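You operate a simulated robot arm through the tools that you are given. There is no shell and no other tool. Be economical: measure what you need, move in short steps, check, and stop when the job is done.

Carry out the task below with a simulated robot arm. There is one attempt and no reset: what you move stays moved.

TASK
Take the mesh holder on the top of the bar bench and put it away on the top of the oil bench.

It is judged by the outcome, as a careful person would: the job done as asked, and still so three seconds after it is handed in. It fails if anything else is knocked over, pushed out of place, dropped, spilled or broken.

THE ROBOT
A 6-joint arm with a two-finger parallel gripper, fixed in place. Base frame: the origin is at the foot of the arm, x ahead of it, y to its left, z up. Lengths are in mm, angles in degrees, forces in N, time in s.
Its first joint turns from -66.0 to 66.0 degrees. Payload 2.1 kg.
Tool frame: the origin (TCP) lies between the finger pads and is the grasp point; the fingertips stand 30 mm ahead of it; z points along the fingers, y is the line along which they close. The gripper opens to 94 mm. The fingers are 28 mm wide and 10 mm thick; the gripper's body (50 by 96 mm) begins 55 mm behind the TCP.
Orientation is told as [roll, pitch, yaw] about the base's x, y, z axes, in that order, counted from this pose: with the fingers straight down and closing along the base's y, the tool's x points along the base's -x, its y along +y and its z along -z.

THE INTERFACE
- The arm moves only by the tool step_arm. Its argument "increments" is one flat list of numbers, 7 for each row, row after row: the opening, from 0 (shut) to 1 (fully open), then the shift along the base's x, y, z in units of 50 mm (1.0 is 50 mm), then the turn, a rotation vector about the base's x, y, z in units of 8 degrees (1.0 is 8 degrees). In form: [grip, x, y, z, ax, ay, az, grip, x, y, z, ax, ay, az, ...]. A call has 1 to 8 rows; each row shifts and turns the commanded pose from where the row before left it. A call with a number of a shift or a turn outside -1 to 1 is refused whole. A row lasts 0.2 s, in which the tool goes at most 50 mm and 8.6 degrees; a call with a longer step from one row to the next is refused whole, and so is a gripper value outside its range. A pose out of reach is approached as far as the arm can. The call stops where the force on the tool passes 40 N (or 10 N more than at its start, if that is more) or the arm is blocked; 0.2 s more then pass. The fingers move at their own pace (about 72 mm/s each) and stop on an object; they squeeze with about 25 N. The grip force told is the motor's: it shows also when the fingers shut on nothing. Time passes only in rows, and 0.2 s behind the last, so rows that do not move let the fingers close. It gives the time, the measured TCP pose, the force on the tool (base axes), the opening and the grip force at its end, in the units of the frame above (readings bear some noise).
- Cameras (640 x 400 px; columns grow to the right, rows downward): "scene" is fixed at [56.3, -374.7, 480]; the picture's right is [0.76, -0.65, 0.00], its down [-0.40, -0.46, -0.79] and it looks along [0.52, 0.60, -0.61] (base axes); focal length 270 px, centre (320, 200). "wrist" rides on the gripper at [-37, 0, -58] in the tool frame; the picture's right is [0.00, -1.00, 0.00], its down [0.97, 0.00, -0.24] and it looks along [0.24, 0.00, 0.97] (tool axes); focal length 218 px, centre (320, 200).
- camera(camera): a new picture of that camera. No time passes.
- point_at(camera, pixels): for up to 12 pixels [column, row] of the newest picture of that camera ("zoom" is the newest enlarged one), the place [x, y, z] in the base frame of the surface seen there, good to about 2 mm. No time passes.
- zoom(camera, box): a new picture of the part [left, top, right, bottom] of that camera's present view, enlarged. No time passes.
- sign_off(): hands the job in; it is judged then, once.

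Work in short steps. Measure before you move; look again where a grasp or a placing could have gone wrong, and mend it. You have 60 turns and 20 pictures in all, the two below and enlarged ones among them. Open the gripper and draw the arm clear of the work before you hand the job in, unless the task says otherwise; then end with one line.

The tools are called after "Emit:" as a command line: name --argument value ..., lists and objects as JSON in quotes. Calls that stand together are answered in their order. step_arm: Moves the arm, as the interface text tells. Its arguments: {"type":"object","properties":{"increments":{"type":"array","items":{"type":"number"}}},"required":["increments"]} The other tools are called the same way: camera (camera) takes a picture; point_at (camera, pixels) gives the place of the surface under pixels of a picture; zoom (camera, box) takes an enlarged picture of a part of a camera's view; sign_off () hands the job in.

At the start:

```text
time_s: 0.0
tool_pos: [359.9, 58.9, 262.0]
tcp_rot: [0.0, 0.0, 0.0]
contact_force: [-0.2, -0.6, -0.5]
finger_gap: 94.0
grip_force: 0.1
```

scene: 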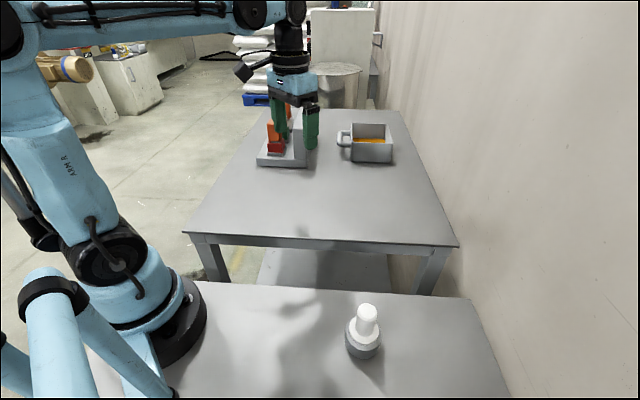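
wrist: 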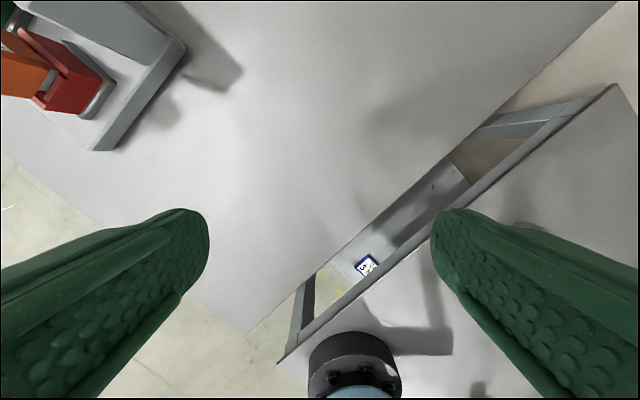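

The scene shows a far bench (a red/orange item at about (280,140), a box with a handle at (370,145)) and a near bench with a white-topped object at (365,330). I'll zoom in to identify them.

Emit:
zoom --camera "scene" --box '[230, 80, 430, 205]'

Emit:
zoom --camera "scene" --box '[200, 225, 480, 400]'

```text
3.20 times, centred on (330, 142) of scene
```

zoom: 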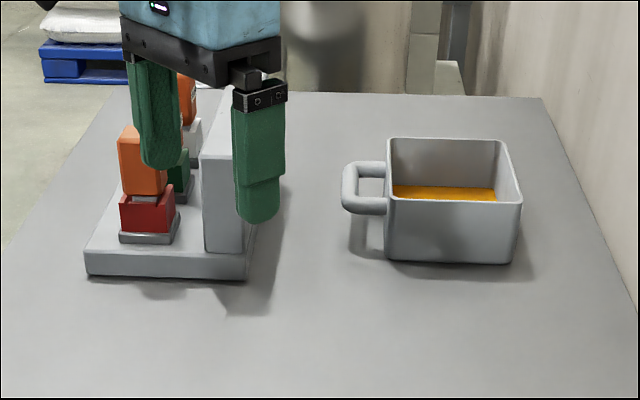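

```text
2.29 times, centred on (340, 312) of scene
```

zoom: 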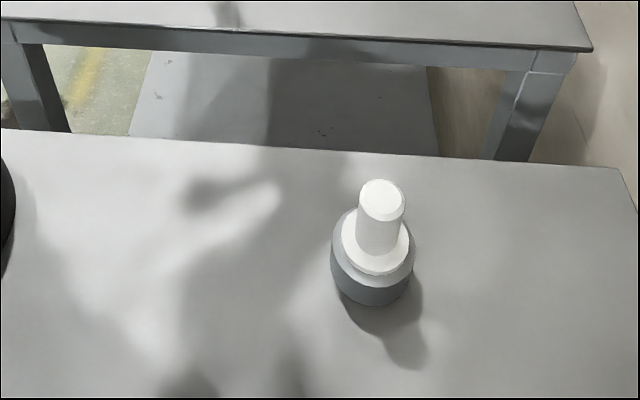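

Far bench carries the oil pan; the near bench carries the white-topped item. I'll measure key points on the near bench (newest zoom) and on the far bench.

Emit:
point_at --camera "zoom" --pixels '[[382, 200], [378, 240], [372, 265], [372, 296], [333, 250], [413, 250], [360, 340], [150, 250], [300, 20], [20, 20], [590, 45], [300, 100]]'

Emit:
point_at --camera "scene" --pixels '[[268, 160], [303, 166], [295, 160], [370, 125], [370, 162], [343, 140], [370, 142], [280, 150], [276, 135], [352, 162], [391, 162], [405, 115]]'

```text
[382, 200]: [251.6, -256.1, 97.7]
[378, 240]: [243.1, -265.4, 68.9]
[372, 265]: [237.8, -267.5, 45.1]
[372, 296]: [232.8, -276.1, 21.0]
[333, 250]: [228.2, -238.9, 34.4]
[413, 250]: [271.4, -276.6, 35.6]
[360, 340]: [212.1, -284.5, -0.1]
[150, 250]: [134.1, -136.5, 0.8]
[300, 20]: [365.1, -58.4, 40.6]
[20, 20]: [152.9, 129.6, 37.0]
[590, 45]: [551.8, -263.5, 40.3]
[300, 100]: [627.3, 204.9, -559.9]
```

```text
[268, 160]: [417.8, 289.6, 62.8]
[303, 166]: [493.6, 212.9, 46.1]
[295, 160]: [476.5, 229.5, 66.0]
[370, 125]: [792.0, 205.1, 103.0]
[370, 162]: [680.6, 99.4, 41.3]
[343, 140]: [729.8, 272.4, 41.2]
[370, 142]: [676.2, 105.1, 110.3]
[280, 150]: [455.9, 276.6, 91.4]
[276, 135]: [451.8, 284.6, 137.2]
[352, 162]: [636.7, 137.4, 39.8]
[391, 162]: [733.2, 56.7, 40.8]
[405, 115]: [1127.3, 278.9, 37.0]
```

There's a blue-framed tag at (367,265) in the wrist view and the fixture at upper left; I'll zoom in on the tag for any sign.

Emit:
zoom --camera "wrist" --box '[330, 240, 410, 290]'

Emit:
point_at --camera "wrist" --pixels '[[367, 265], [345, 250], [440, 185], [500, 120], [350, 380]]'

```text
8.00 times, centred on (370, 265) of wrist
```

zoom: 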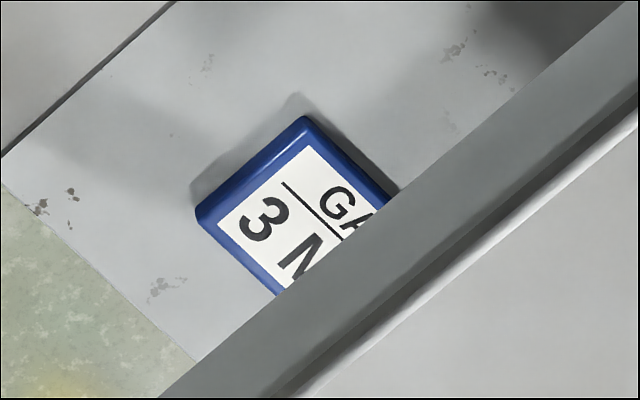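

```text
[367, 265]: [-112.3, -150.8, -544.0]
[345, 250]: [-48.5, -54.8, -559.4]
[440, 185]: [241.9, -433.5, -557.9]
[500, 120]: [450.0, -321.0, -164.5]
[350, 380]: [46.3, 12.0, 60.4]
```

The tag is partially hidden. I'll look at the fixture on the far bench from above with the wrist camera, keeping high.

Emit:
step_arm --increments '[1, 0, 0, 0.8, 0, 0, 0, 1, 0.2, 0.76, 0.1, 0, 0, 0, 1, 0.2, 0.76, 0.1, 0, 0, 0, 1, 0.2, 0.76, 0, 0, 0, 0, 1, 0.2, 0.76, 0, 0, 0, 0, 1, 0.2, 0.76, 0, 0, 0, 0]'

Emit:
camera --camera "wrist"

```text
time_s: 1.4
tool_pos: [409.4, 248.0, 311.8]
tcp_rot: [0.0, 0.0, -0.2]
contact_force: [-0.2, -0.2, 0.2]
finger_gap: 94.0
grip_force: 0.2
```

```text
14 pictures are left
```

wrist: 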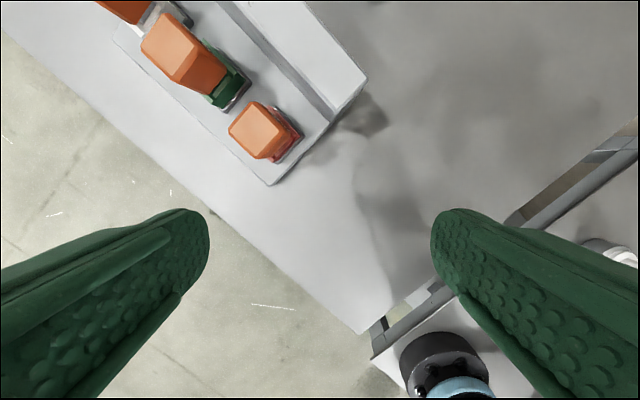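

The rack holds orange-capped items with red/green/white bodies. I'll enlarge it.

Emit:
zoom --camera "wrist" --box '[90, 0, 390, 188]'

Emit:
zoom --camera "wrist" --box '[360, 100, 640, 340]'

```text
2.13 times, centred on (240, 94) of wrist
```

zoom: 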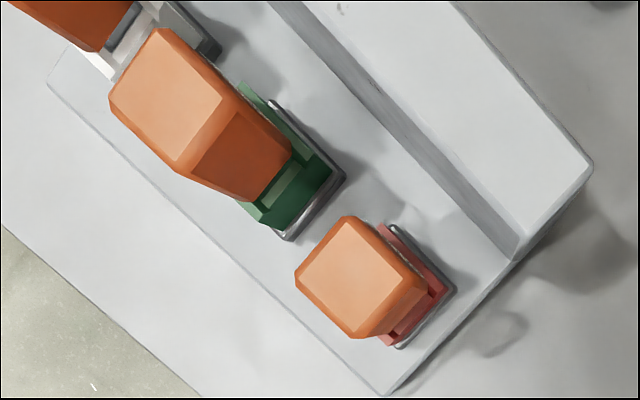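

```text
1.67 times, centred on (500, 220) of wrist
```

zoom: 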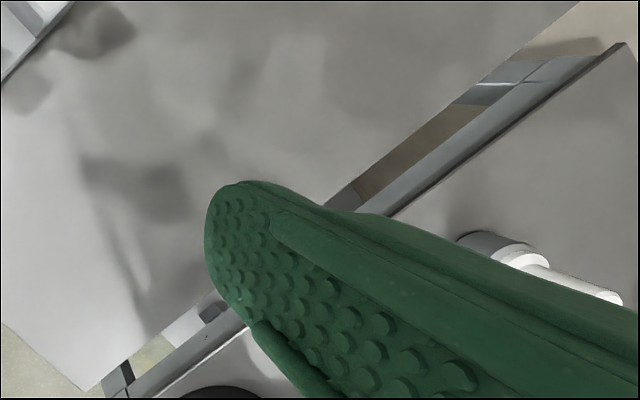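

The fixture is a rack of coloured holders, so I want to read the tag on the shelf before committing. Its ray should clear the gap from about TCP (328,115,192), so I go there and look.

Emit:
step_arm --increments '[1, -0.4, -0.66, -0.2, 0, 0, 0, 1, -0.4, -0.66, -0.5, 0, 0, 0, 1, -0.4, -0.66, -0.6, 0, 0, 0, 1, -0.4, -0.66, -0.6, 0, 0, 0, 1, 0, 0, -0.5, 0, 0, 0]'

Emit:
zoom --camera "wrist" --box '[310, 218, 470, 318]'

```text
time_s: 2.6
tool_pos: [332.5, 113.8, 193.1]
tcp_rot: [0.1, 0.0, 0.0]
contact_force: [1.0, 0.6, 0.6]
finger_gap: 93.8
grip_force: 0.1
```

```text
4.00 times, centred on (390, 268) of wrist
```

zoom: 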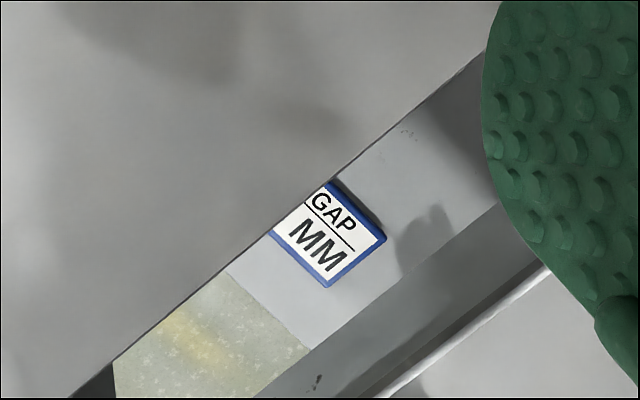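

The tag reads "GAP … MM" (3 MM), so it's a setting card, not a bench name. I'll look over the near bench from high up.

Emit:
step_arm --increments '[1, 0, 0, 0.9, 0, 0, 0, 1, 0, 0, 0.9, 0, 0, 0, 1, 0, -0.7, 0.6, 0, 0, 0, 1, -0.2, -0.9, 0.2, 0, 0, 0, 1, -0.2, -0.9, 0, 0, 0, 0, 1, -0.2, -0.9, 0, 0, 0, 0, 1, -0.3, -0.9, 0, 0, 0, 0, 1, -0.3, -0.6, 0, 0, 0, 0]'

Emit:
camera --camera "wrist"

```text
time_s: 4.4
tool_pos: [271.9, -129.0, 322.1]
tcp_rot: [0.0, -0.1, 0.1]
contact_force: [-0.2, 0.4, -0.4]
finger_gap: 94.0
grip_force: 0.0
```

```text
10 pictures are left
```

wrist: 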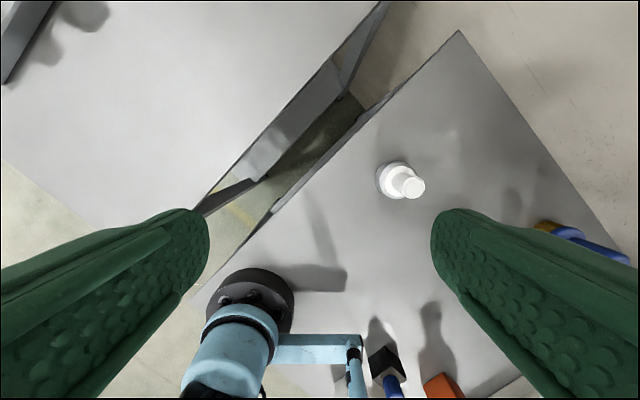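

There are more items on the near bench: a black/blue one at (385,370), an orange one at (440,385) and a yellow/blue one at (570,240). I'll measure these and then get a better view.

Emit:
point_at --camera "wrist" --pixels '[[385, 360], [393, 388], [440, 388], [550, 228], [575, 235], [610, 255], [395, 180], [458, 32], [637, 266], [480, 395], [380, 300]]'

Emit:
step_arm --increments '[1, -0.5, -0.8, 0, 0, 0, 0, 1, -0.5, -0.8, 0, 0, 0, 0, 1, -0.3, -0.6, 0, 0, 0, 0, 1, -0.2, -0.3, 0, 0, 0, 0]'

Emit:
camera --camera "wrist"

```text
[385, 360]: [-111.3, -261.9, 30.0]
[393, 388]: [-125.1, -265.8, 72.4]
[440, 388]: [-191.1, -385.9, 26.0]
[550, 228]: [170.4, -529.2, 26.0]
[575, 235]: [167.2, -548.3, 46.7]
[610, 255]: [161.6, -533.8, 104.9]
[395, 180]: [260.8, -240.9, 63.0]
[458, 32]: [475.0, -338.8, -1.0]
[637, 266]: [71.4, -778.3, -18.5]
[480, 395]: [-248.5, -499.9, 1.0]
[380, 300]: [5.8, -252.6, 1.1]
```

```text
time_s: 5.4
tool_pos: [194.6, -254.3, 321.7]
tcp_rot: [0.0, 0.0, -0.1]
contact_force: [0.0, 0.1, 0.0]
finger_gap: 94.1
grip_force: 0.0
```

```text
9 pictures are left
```

wrist: 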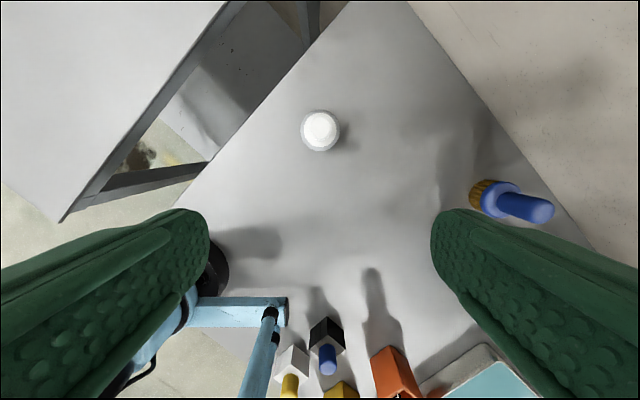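

The blue-knob piece near (505,200) has a textured base; the white one is at (320,130). I'll zoom in on both, and on the back group.

Emit:
zoom --camera "wrist" --box '[280, 90, 600, 290]'

Emit:
zoom --camera "wrist" --box '[240, 290, 540, 400]'

```text
2.00 times, centred on (440, 190) of wrist
```

zoom: 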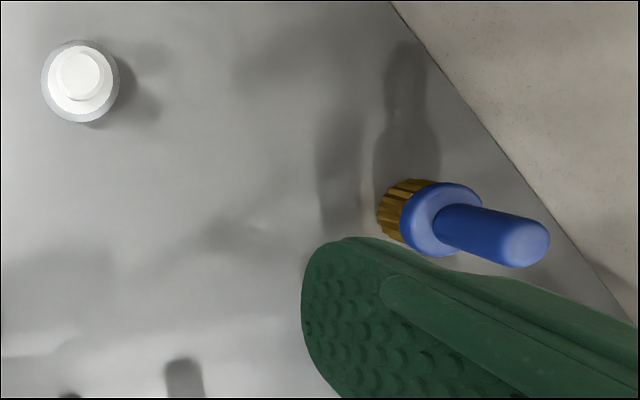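

```text
2.13 times, centred on (390, 345) of wrist
```

zoom: 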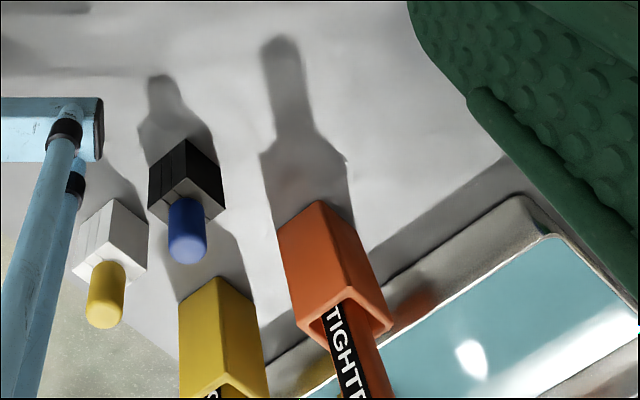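

There are more labelled things at the back ("TIGHT…" on an orange piece). I'll tilt the wrist backward to see them properly.

Emit:
step_arm --increments '[1, 0.2, -0.1, 0, 0, 1, 0, 1, 0.2, -0.1, 0, 0, 1, 0, 1, 0.2, -0.1, 0, 0, 1, 0, 1, 0.2, -0.1, 0, 0, 1, 0, 1, 0.2, -0.1, 0, 0, 1, 0]'

Emit:
camera --camera "wrist"

```text
time_s: 6.6
tool_pos: [231.8, -288.0, 322.0]
tcp_rot: [-1.0, 34.7, 0.0]
contact_force: [0.2, -0.1, -0.7]
finger_gap: 94.0
grip_force: 0.1
out of reach, approached as far as the arm can: row 5
```

```text
6 pictures are left
```

wrist: 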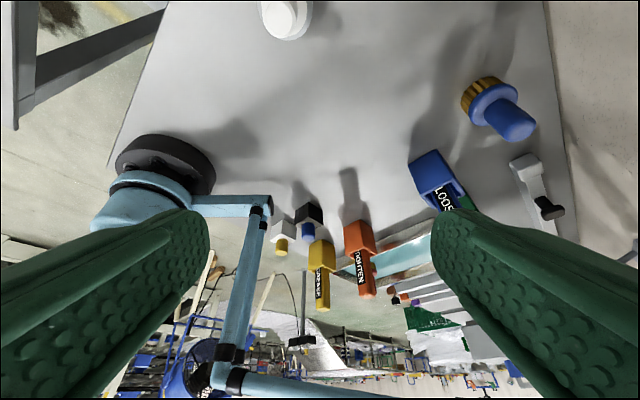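

I can see "LOOS…", "TIGHTEN" and a yellow label, and a grey item at (530,185). One enlarged look at the group.

Emit:
zoom --camera "wrist" --box '[260, 60, 580, 320]'

Emit:
point_at --camera "wrist" --pixels '[[525, 165], [545, 210], [435, 165], [448, 195], [322, 285], [362, 280], [400, 260], [308, 215], [280, 225], [495, 120], [430, 295], [475, 85]]'

```text
1.54 times, centred on (420, 190) of wrist
```

zoom: 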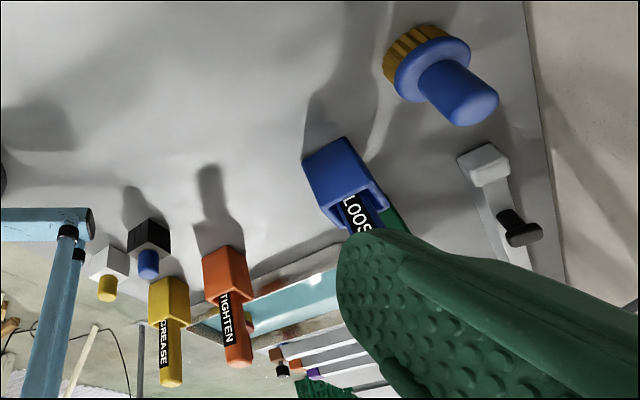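

```text
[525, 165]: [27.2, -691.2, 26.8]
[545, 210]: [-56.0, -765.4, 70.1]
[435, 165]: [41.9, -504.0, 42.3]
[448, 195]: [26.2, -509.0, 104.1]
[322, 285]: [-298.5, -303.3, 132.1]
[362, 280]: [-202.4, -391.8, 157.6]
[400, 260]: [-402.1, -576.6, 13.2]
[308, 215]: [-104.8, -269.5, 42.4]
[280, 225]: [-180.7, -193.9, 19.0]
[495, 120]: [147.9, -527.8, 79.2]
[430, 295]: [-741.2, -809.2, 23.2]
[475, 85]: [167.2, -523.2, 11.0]
```

The only graspable piece on the near bench within joint range is the grey/white one; I'll check its base texture up close in the scene camera.

Emit:
zoom --camera "scene" --box '[325, 292, 405, 367]'

Emit:
point_at --camera "zoom" --pixels '[[320, 120], [320, 60], [250, 350], [300, 200]]'

```text
5.33 times, centred on (365, 330) of scene
```

zoom: 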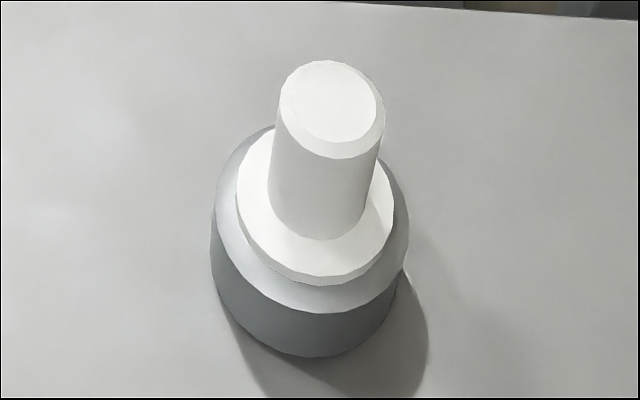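

```text
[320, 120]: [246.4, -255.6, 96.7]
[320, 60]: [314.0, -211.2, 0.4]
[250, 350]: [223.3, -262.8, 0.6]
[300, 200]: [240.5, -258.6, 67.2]
```

The grey metal round element with the white handle is centred at about (251,-256): handle about 30 mm wide, top z≈98, collar at z≈48. I take this as the mesh holder, the near bench as the bar bench and the bench with the oil pan as the oil bench. First I untilt above it.

Emit:
step_arm --increments '[1, 0, 0, 0, 0, -1, 0, 1, 0, 0, 0, 0, -1, 0, 1, 0, 0.2, 0, 0, -1, 0, 1, 0, 0.2, 0, 0, -1, 0, 1, 0.1, 0.1, 0, 0, -1, 0, 1, 0, 0, 0, 0, 0, 0]'

```text
time_s: 8.0
tool_pos: [236.1, -263.2, 322.0]
tcp_rot: [-0.9, -5.5, 0.0]
contact_force: [0.7, -0.4, 0.3]
finger_gap: 94.0
grip_force: 0.0
```

I correct the remaining tilt and position, then go down to z≈150 (tips at 120, above the handle at 98).

Emit:
step_arm --increments '[1, 0.3, 0.14, 0, 0.11, 0.69, 0, 1, 0, 0, -0.86, 0, 0, 0, 1, 0, 0, -0.86, 0, 0, 0, 1, 0, 0, -0.86, 0, 0, 0, 1, 0, 0, -0.86, 0, 0, 0, 1, 0, 0, 0, 0, 0, 0]'

Emit:
camera --camera "wrist"

```text
time_s: 9.4
tool_pos: [249.6, -257.3, 149.8]
tcp_rot: [-0.1, 0.1, -0.1]
contact_force: [-0.2, -0.2, -0.5]
finger_gap: 94.3
grip_force: 0.1
```

```text
3 pictures are left
```

wrist: 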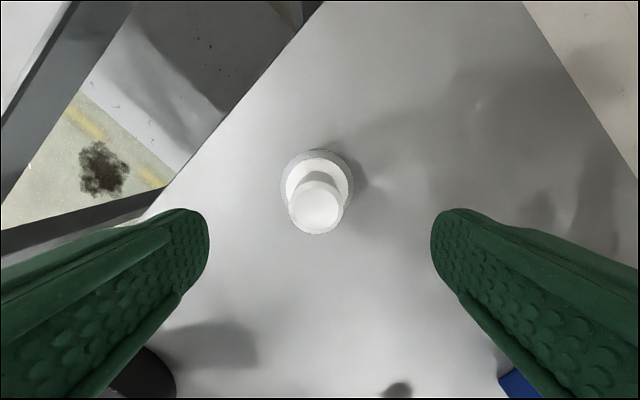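

The handle sits midway between the fingers, its top at about (316,205). I check the centre exactly.

Emit:
point_at --camera "wrist" --pixels '[[316, 207], [293, 207], [339, 207], [316, 186], [316, 229], [318, 166], [284, 180], [351, 180], [345, 185], [318, 152]]'

```text
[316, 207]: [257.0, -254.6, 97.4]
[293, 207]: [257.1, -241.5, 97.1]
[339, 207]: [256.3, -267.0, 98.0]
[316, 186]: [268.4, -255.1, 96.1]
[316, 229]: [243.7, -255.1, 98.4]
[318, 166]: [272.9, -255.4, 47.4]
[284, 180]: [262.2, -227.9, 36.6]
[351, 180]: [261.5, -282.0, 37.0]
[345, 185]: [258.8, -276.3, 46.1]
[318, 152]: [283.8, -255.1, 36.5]
```

The centre is (256,-255) and the collar top is at 47. I descend to TCP z=84 and close.

Emit:
step_arm --increments '[1, 0.13, 0.05, -0.3, 0, 0, 0, 1, 0, 0, -0.5, 0, 0, 0, 1, 0, 0, -0.52, 0, 0, 0, 0, 0, 0, 0, 0, 0, 0, 0, 0, 0, 0, 0, 0, 0, 0, 0, 0, 0, 0, 0, 0, 0, 0, 0, 0, 0, 0, 0]'

```text
time_s: 11.0
tool_pos: [257.0, -253.3, 84.1]
tcp_rot: [-0.1, 0.1, 0.0]
contact_force: [-0.4, -0.4, -0.8]
finger_gap: 29.0
grip_force: 25.0
```

The fingers hold the handle (gap 29, 25 N). I lift it slowly.

Emit:
step_arm --increments '[0, 0, 0, 0.2, 0, 0, 0, 0, 0, 0, 0.5, 0, 0, 0, 0, 0, 0, 0.6, 0, 0, 0, 0, 0, 0, 0.6, 0, 0, 0, 0, 0, 0, 0.6, 0, 0, 0]'

Emit:
point_at --camera "scene" --pixels '[[300, 200], [330, 190], [345, 185], [360, 200], [320, 215]]'

```text
time_s: 12.2
tool_pos: [257.7, -254.0, 209.0]
tcp_rot: [-0.1, 0.2, 0.0]
contact_force: [-0.2, -0.1, -2.4]
finger_gap: 28.7
grip_force: 24.6
```

```text
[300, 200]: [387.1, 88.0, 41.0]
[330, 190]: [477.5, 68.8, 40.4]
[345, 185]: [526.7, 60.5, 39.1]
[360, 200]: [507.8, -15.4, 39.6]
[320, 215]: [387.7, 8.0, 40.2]
```

It's lifted (about 2 N of weight). The bench top is at z=40 and clear around (440,40), so I carry it there at z≈209.

Emit:
step_arm --increments '[0, 0.2, 0.3, 0, 0, 0, 0, 0, 0.4, 0.65, 0, 0, 0, 0, 0, 0.6, 0.78, 0, 0, 0, 0, 0, 0.6, 0.78, 0, 0, 0, 0, 0, 0.5, 0.8, 0, 0, 0, 0, 0, 0.5, 0.8, 0, 0, 0, 0, 0, 0.5, 0.8, 0, 0, 0, 0, 0, 0.36, 0.95, 0, 0, 0, 0]'

Emit:
camera --camera "scene"

```text
refused: row 8 steps farther than a row can; nothing moved
```

```text
2 pictures are left
```

scene: 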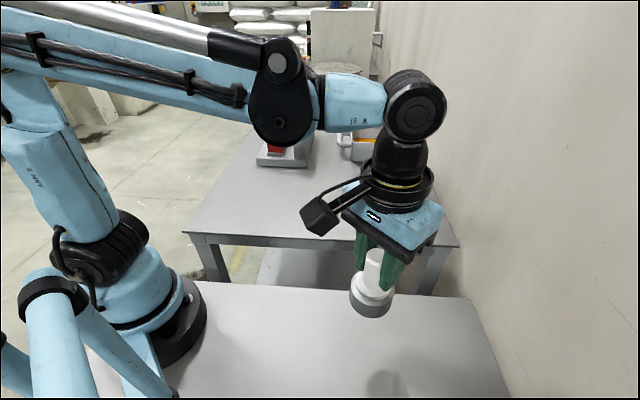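

The picture shows it held upright. I resend the carry with a smaller last row.

Emit:
step_arm --increments '[0, 0.2, 0.3, 0, 0, 0, 0, 0, 0.4, 0.65, 0, 0, 0, 0, 0, 0.6, 0.78, 0, 0, 0, 0, 0, 0.6, 0.78, 0, 0, 0, 0, 0, 0.5, 0.8, 0, 0, 0, 0, 0, 0.5, 0.8, 0, 0, 0, 0, 0, 0.5, 0.8, 0, 0, 0, 0, 0, 0.36, 0.85, 0, 0, 0, 0]'

```text
time_s: 14.0
tool_pos: [440.1, 35.6, 210.4]
tcp_rot: [-0.2, 0.1, -0.1]
contact_force: [-0.2, -0.1, -1.3]
finger_gap: 28.9
grip_force: 24.5
```

Now at (440,36). I lower to about 5 mm above the expected contact height (z≈124), then ease down.

Emit:
step_arm --increments '[0, 0, 0, -0.6, 0, 0, 0, 0, 0, 0, -0.6, 0, 0, 0, 0, 0, 0, -0.4, 0, 0, 0, 0, 0, 0, -0.06, 0, 0, 0, 0, 0, 0, -0.04, 0, 0, 0, 0, 0, 0, 0, 0, 0, 0]'

```text
time_s: 15.4
tool_pos: [440.7, 35.2, 123.1]
tcp_rot: [-0.2, 0.2, 0.0]
contact_force: [-0.1, -2.9, 15.4]
finger_gap: 28.9
grip_force: 25.3
```

The piece is resting on the bench (15 N up). I relieve it by 1 mm, open, and rise straight up.

Emit:
step_arm --increments '[0, 0, 0, 0.02, 0, 0, 0, 0.5, 0, 0, 0, 0, 0, 0, 0.8, 0, 0, 0, 0, 0, 0, 0.8, 0, 0, 0, 0, 0, 0, 0.8, 0, 0, 0.4, 0, 0, 0, 0.8, 0, 0, 0.8, 0, 0, 0, 0.8, 0, 0, 0.9, 0, 0, 0, 0.8, 0, 0, 0.5, 0, 0, 0]'

Emit:
step_arm --increments '[0.8, -0.6, -0.6, 0.3, 0, 0, 0, 0.8, -0.6, -0.6, 0, 0, 0, 0, 0.8, -0.6, -0.6, 0, 0, 0, 0, 0.8, 0, 0, 0, 0, 0, 0]'

Emit:
camera --camera "scene"

```text
time_s: 17.2
tool_pos: [441.5, 33.3, 256.0]
tcp_rot: [0.0, 0.1, 0.0]
contact_force: [0.0, 0.1, -0.2]
finger_gap: 75.2
grip_force: 0.0
```

```text
time_s: 18.2
tool_pos: [351.3, -56.6, 272.8]
tcp_rot: [-0.1, 0.2, 0.0]
contact_force: [0.3, 1.0, 0.4]
finger_gap: 75.3
grip_force: 0.0
```

```text
1 pictures are left
```

scene: 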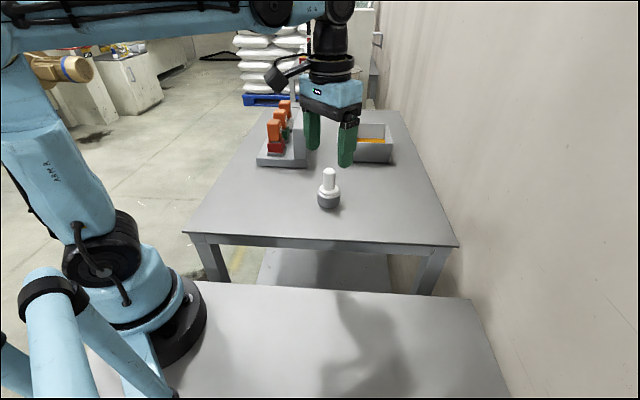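

The piece stands upright on the far bench at (329,190), well clear of the rack and the pan. The arm is clear and the gripper is open, so I hand it in.

Emit:
sign_off

```text
The job is handed in.
```

I moved the grey round piece with the white handle from the near bench to the far bench, the one with the oil pan, and it stands upright there at about (440, 35). No label names the mesh holder or either bench. I chose this piece because it was the only one on the near bench the arm could reach.
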